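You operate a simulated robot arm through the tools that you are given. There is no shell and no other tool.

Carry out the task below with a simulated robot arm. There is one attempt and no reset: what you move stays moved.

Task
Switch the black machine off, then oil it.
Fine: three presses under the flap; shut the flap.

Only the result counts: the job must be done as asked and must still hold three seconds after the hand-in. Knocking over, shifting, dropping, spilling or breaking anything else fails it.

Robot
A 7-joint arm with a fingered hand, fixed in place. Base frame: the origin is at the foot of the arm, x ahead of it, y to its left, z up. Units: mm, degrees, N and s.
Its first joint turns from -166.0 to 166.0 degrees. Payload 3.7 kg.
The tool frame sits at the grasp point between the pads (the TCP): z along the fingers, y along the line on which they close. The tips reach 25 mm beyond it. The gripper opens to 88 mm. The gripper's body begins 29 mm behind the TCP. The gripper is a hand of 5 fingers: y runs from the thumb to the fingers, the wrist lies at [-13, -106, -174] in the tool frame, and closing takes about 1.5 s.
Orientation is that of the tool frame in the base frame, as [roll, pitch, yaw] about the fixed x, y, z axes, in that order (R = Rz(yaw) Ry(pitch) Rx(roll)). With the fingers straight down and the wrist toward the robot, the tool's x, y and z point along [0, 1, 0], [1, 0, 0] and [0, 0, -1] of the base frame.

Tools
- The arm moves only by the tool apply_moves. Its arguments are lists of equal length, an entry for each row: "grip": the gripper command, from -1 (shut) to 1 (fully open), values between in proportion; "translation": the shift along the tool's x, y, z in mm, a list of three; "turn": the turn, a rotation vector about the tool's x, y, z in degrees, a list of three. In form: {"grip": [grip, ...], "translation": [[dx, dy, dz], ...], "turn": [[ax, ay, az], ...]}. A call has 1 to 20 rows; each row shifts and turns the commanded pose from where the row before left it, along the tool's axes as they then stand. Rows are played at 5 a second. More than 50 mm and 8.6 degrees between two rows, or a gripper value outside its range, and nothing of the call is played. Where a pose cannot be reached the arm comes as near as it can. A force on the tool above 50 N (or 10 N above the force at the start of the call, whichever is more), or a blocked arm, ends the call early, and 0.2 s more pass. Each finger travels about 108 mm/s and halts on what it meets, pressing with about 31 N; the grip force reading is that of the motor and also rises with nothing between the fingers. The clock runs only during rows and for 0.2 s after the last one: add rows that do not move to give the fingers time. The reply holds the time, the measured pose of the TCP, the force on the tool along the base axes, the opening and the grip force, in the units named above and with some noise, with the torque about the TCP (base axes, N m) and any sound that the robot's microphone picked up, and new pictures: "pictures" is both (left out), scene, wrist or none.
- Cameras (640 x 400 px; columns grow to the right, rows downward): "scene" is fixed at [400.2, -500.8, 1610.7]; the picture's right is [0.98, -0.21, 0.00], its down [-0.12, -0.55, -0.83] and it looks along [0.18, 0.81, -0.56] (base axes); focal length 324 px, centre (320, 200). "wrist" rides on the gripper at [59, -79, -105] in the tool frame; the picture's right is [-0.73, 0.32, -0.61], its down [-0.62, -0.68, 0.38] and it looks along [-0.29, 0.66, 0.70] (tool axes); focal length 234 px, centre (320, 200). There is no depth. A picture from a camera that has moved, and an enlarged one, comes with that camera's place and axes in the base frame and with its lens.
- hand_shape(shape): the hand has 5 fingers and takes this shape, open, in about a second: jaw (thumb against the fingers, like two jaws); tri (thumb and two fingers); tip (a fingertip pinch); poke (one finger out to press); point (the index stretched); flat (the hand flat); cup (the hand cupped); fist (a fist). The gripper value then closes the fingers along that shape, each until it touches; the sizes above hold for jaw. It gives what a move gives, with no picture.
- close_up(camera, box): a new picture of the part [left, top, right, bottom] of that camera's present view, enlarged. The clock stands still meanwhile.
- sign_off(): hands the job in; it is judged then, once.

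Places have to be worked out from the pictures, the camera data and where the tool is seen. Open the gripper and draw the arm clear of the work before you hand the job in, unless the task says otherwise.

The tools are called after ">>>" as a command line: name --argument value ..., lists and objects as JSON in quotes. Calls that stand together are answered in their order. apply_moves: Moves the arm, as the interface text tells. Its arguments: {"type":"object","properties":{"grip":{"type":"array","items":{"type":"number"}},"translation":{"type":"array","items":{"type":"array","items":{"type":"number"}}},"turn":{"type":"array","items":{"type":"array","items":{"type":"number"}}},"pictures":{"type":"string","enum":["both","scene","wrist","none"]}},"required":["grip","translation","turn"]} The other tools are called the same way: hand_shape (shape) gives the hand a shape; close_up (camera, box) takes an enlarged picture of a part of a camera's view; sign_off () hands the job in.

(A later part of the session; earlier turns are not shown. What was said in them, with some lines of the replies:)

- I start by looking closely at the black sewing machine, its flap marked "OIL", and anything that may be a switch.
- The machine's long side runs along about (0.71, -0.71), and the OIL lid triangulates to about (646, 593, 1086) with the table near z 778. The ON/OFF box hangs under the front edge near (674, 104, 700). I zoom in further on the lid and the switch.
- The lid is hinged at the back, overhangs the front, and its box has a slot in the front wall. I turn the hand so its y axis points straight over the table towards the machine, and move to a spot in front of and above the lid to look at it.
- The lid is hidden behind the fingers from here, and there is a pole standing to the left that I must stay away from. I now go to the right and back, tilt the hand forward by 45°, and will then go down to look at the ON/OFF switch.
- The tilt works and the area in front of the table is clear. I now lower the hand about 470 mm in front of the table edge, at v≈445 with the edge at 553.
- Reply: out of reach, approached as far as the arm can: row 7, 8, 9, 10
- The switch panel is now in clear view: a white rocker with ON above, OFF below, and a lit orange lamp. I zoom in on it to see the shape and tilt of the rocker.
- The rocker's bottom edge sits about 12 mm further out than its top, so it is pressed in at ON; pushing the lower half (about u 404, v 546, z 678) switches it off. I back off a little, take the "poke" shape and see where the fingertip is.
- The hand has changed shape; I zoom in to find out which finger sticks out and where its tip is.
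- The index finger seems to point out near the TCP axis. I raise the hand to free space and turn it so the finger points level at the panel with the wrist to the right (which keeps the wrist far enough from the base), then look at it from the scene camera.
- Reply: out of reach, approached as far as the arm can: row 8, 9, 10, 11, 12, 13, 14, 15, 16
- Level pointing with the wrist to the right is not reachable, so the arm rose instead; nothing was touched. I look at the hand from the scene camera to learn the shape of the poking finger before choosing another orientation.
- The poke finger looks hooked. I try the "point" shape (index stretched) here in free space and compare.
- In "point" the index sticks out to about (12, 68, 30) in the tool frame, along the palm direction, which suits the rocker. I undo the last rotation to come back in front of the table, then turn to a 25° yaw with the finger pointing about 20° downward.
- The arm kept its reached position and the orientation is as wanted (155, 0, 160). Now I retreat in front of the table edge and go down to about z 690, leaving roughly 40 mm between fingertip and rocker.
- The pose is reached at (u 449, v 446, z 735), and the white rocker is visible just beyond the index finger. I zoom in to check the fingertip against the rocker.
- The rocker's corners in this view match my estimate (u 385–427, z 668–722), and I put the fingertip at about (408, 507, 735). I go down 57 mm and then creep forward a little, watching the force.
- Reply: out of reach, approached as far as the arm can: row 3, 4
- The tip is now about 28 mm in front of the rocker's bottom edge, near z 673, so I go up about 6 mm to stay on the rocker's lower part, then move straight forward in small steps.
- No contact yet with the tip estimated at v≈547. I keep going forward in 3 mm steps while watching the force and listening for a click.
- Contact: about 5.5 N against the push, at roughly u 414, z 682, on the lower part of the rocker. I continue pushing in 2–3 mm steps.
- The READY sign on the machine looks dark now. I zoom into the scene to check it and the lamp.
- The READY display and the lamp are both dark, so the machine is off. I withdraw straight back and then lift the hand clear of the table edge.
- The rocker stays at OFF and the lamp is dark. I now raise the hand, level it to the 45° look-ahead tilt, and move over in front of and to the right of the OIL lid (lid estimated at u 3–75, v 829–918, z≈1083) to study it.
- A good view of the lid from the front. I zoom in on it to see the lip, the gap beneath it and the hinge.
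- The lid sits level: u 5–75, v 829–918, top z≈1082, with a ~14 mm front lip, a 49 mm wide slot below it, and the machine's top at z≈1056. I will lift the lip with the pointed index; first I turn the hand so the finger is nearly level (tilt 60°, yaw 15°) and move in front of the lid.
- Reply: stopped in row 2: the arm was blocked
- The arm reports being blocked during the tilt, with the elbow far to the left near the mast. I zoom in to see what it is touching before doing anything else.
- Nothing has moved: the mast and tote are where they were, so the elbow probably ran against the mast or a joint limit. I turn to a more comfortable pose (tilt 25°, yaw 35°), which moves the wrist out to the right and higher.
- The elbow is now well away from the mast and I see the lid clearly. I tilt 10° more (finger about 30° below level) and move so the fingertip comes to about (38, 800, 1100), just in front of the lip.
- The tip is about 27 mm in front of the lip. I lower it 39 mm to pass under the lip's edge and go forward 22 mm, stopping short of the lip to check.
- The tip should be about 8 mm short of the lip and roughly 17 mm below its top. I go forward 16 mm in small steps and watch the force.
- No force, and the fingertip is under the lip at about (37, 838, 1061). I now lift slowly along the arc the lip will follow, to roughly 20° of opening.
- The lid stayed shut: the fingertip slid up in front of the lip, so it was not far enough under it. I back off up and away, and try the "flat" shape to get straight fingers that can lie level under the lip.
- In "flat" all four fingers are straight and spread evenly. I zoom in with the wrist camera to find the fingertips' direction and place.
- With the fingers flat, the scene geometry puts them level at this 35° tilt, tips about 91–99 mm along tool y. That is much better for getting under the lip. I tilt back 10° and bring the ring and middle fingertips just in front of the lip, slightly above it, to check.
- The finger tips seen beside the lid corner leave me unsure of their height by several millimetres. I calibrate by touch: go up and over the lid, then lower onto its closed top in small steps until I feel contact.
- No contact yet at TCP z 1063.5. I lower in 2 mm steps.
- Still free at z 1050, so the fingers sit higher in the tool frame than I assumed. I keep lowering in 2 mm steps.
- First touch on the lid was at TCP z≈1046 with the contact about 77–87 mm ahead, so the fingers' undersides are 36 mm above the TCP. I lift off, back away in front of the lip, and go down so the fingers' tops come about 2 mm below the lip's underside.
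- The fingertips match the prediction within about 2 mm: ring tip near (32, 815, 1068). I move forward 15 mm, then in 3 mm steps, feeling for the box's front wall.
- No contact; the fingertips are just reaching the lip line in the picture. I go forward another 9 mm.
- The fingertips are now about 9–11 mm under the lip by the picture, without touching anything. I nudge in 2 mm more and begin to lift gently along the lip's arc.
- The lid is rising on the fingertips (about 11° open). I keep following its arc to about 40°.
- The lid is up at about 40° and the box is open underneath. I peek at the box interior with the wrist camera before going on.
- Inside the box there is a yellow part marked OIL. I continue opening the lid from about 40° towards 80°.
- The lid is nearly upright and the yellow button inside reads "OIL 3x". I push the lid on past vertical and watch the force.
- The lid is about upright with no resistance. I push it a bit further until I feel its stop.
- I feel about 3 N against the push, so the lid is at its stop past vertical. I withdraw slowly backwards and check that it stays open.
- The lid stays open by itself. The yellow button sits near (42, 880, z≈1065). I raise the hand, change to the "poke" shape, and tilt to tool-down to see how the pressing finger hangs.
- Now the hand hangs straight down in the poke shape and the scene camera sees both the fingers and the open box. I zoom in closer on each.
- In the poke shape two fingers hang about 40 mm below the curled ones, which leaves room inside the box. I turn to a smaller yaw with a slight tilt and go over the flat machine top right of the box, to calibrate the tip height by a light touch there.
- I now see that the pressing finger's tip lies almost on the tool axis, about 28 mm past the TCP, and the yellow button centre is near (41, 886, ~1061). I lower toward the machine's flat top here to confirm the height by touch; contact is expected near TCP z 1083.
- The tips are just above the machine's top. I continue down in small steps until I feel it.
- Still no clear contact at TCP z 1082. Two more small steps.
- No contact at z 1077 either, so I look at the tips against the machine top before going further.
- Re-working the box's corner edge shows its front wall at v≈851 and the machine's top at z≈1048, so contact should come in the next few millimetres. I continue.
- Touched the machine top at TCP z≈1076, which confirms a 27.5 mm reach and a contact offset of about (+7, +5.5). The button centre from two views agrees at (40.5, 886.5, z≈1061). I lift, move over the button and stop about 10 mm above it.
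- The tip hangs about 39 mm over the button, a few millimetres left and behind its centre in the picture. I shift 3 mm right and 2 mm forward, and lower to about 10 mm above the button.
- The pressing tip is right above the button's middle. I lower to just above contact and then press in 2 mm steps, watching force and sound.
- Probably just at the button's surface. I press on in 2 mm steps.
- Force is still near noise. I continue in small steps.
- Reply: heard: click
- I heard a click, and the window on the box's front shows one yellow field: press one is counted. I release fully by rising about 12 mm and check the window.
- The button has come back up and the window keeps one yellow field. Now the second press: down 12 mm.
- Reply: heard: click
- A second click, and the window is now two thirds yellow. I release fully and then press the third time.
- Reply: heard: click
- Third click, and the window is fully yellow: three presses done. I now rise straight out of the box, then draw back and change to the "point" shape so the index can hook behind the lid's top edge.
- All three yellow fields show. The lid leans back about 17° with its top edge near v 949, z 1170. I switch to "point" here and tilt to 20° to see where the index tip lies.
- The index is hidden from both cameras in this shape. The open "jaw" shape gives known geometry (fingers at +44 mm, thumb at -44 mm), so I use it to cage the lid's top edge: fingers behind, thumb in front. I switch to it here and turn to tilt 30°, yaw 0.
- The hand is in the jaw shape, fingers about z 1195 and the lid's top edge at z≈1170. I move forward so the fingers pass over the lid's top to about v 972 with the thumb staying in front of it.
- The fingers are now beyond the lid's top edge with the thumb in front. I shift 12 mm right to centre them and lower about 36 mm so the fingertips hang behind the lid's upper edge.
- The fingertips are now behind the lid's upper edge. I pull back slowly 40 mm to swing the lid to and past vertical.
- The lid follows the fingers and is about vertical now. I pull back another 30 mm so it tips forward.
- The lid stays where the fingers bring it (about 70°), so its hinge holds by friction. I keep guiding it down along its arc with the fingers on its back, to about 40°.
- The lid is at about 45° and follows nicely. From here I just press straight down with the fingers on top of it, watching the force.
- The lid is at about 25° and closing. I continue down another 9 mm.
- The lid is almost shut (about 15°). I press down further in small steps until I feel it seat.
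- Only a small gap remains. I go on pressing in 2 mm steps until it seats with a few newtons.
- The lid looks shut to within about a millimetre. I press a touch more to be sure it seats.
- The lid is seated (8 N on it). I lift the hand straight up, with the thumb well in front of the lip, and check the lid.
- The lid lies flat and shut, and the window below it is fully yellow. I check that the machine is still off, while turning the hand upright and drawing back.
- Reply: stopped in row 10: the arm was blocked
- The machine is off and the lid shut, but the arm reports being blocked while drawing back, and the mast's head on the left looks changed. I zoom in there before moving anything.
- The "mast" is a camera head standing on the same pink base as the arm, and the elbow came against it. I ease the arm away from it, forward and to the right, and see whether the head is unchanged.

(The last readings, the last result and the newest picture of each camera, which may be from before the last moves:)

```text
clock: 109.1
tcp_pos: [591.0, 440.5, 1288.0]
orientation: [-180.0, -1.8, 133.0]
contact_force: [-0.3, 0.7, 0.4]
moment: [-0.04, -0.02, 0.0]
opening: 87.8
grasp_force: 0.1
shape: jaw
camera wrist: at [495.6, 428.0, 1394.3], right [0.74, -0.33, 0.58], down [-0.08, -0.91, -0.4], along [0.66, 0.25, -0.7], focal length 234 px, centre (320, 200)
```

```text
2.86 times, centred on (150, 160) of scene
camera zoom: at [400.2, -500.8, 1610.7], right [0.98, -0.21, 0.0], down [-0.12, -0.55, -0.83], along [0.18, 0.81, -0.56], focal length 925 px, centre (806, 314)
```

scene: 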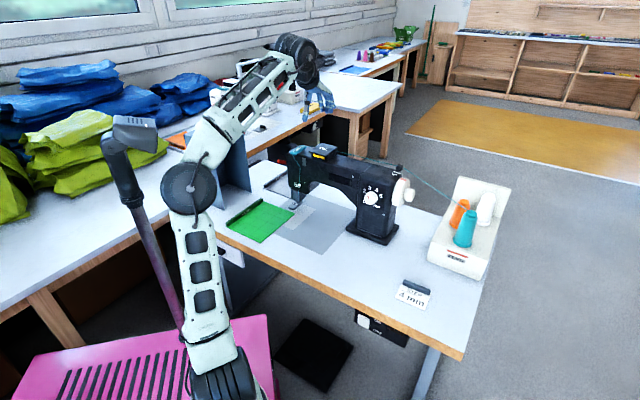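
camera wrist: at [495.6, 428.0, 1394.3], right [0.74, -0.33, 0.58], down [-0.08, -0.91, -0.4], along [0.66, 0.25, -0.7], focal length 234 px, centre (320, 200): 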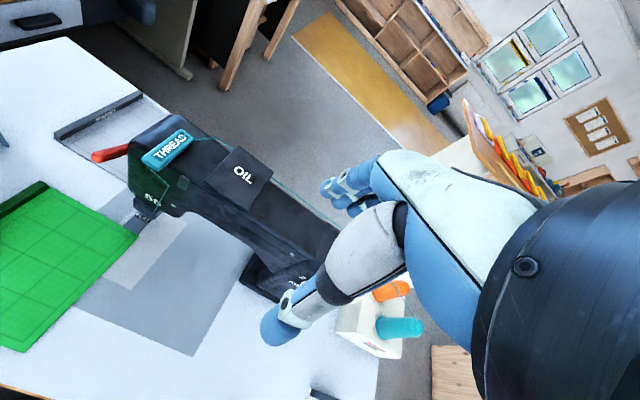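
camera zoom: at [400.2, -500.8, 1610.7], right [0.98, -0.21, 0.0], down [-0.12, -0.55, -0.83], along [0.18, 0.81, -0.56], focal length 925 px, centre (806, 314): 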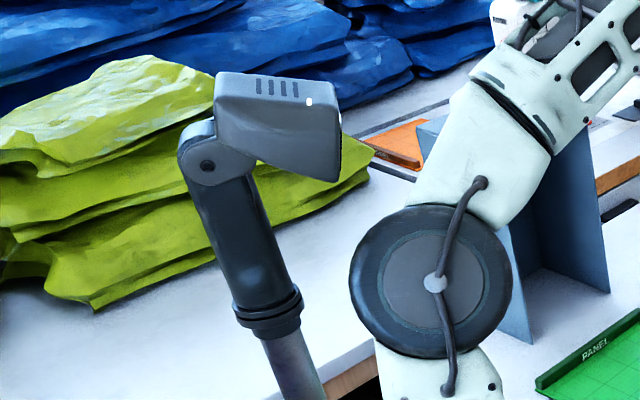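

The head is back exactly as before (it gives way and returns), so nothing is left shifted. I draw the arm clear of the table to the front right and take a final look.

>>> apply_moves --grip '[1, 1, 1, 1, 1, 1, 1, 1]' --translation '[[-34, -10, 0], [-38, -20, 0], [-38, -26, 0], [-38, -28, 0], [-38, -28, 0], [-38, -28, 0], [-38, -28, 0], [0, 0, 0]]' --turn '[[0, 0, 0], [0, 0, 0], [0, 0, 0], [0, 0, 0], [0, 0, 0], [0, 0, 0], [0, 0, 0], [0, 0, 0]]'

>>> close_up --camera "scene" --box '[270, 120, 430, 250]'

>>> close_up --camera "scene" --box '[340, 270, 480, 360]'

```text
clock: 110.9
tcp_pos: [651.4, 133.6, 1281.5]
orientation: [179.9, -1.8, 132.9]
contact_force: [0.3, -0.6, -0.1]
moment: [0.0, 0.0, 0.01]
opening: 87.8
grasp_force: 0.0
shape: jaw
camera wrist: at [554.1, 122.3, 1387.3], right [0.74, -0.33, 0.58], down [-0.08, -0.91, -0.4], along [0.66, 0.25, -0.7], focal length 234 px, centre (320, 200)
```

scene: 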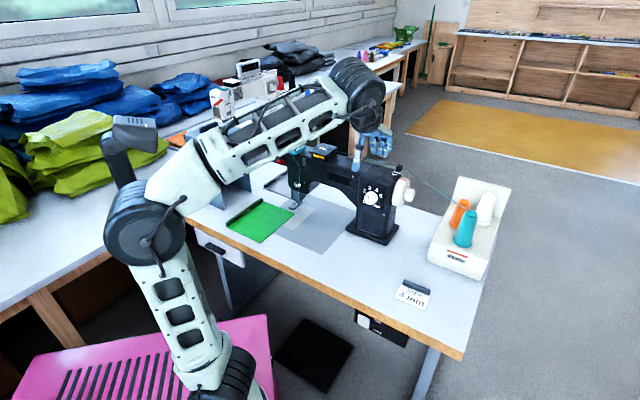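
wrist: 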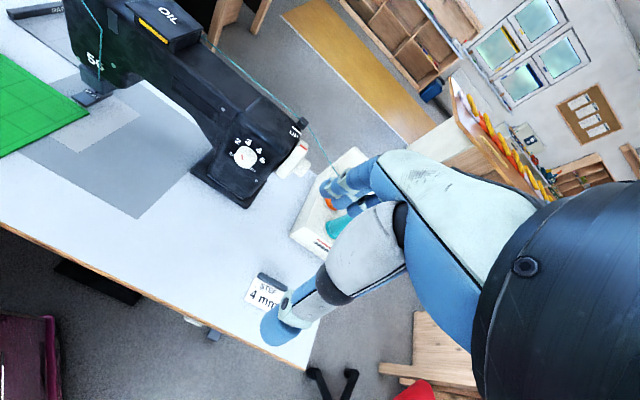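

```text
3.08 times, centred on (350, 185) of scene
camera zoom: at [400.2, -500.8, 1610.7], right [0.98, -0.21, 0.0], down [-0.12, -0.55, -0.83], along [0.18, 0.81, -0.56], focal length 996 px, centre (228, 246)
```

zoom: 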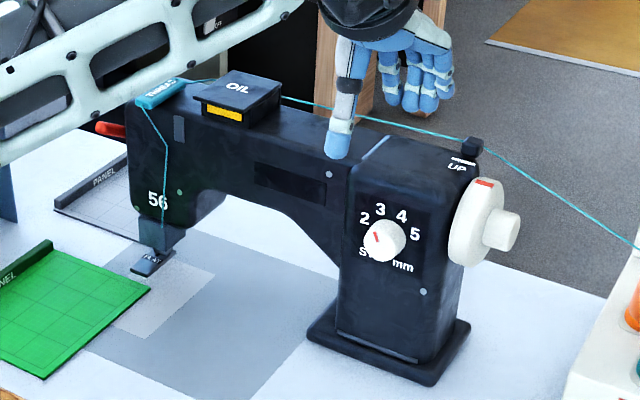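

```text
4.44 times, centred on (410, 315) of scene
camera zoom: at [400.2, -500.8, 1610.7], right [0.98, -0.21, 0.0], down [-0.12, -0.55, -0.83], along [0.18, 0.81, -0.56], focal length 1438 px, centre (-80, -311)
```

zoom: 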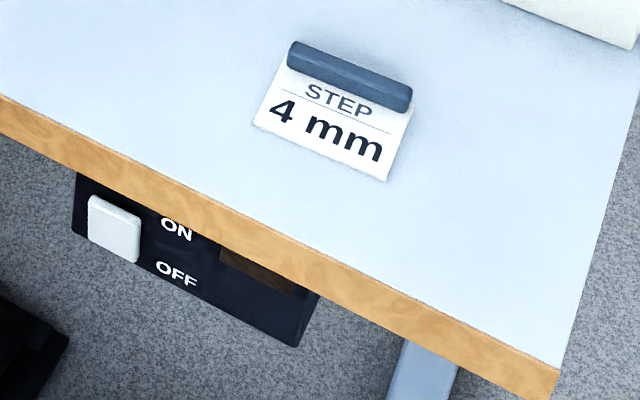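

Everything is as asked: the rocker is at OFF with lamp and READY display dark, the oil window shows all three presses, and the flap is shut. The card, panels and spools have not moved. The hand is open and clear of the work, so I hand the job in.

>>> sign_off

```text
The job is handed in.
```

The black machine is off and oiled, and the job is handed in.

- **Switched off:** the rocker under the table edge is at OFF. The orange lamp and the READY display are both dark.
- **Oiled:** the button under the flap got exactly three presses. Each one clicked, and the window on the oil box filled one third at a time until it was fully yellow.
- **Flap shut:** I pressed it down until it seated. It stayed closed after I let go.

**Arm contact:** the arm was blocked twice. The second time, while drawing back, its elbow pushed against the camera mast on the pink base. The mast's head turned, then returned to its original position once I moved away. Nothing on the table looked moved in the final pictures.

The hand is open and clear of the work.
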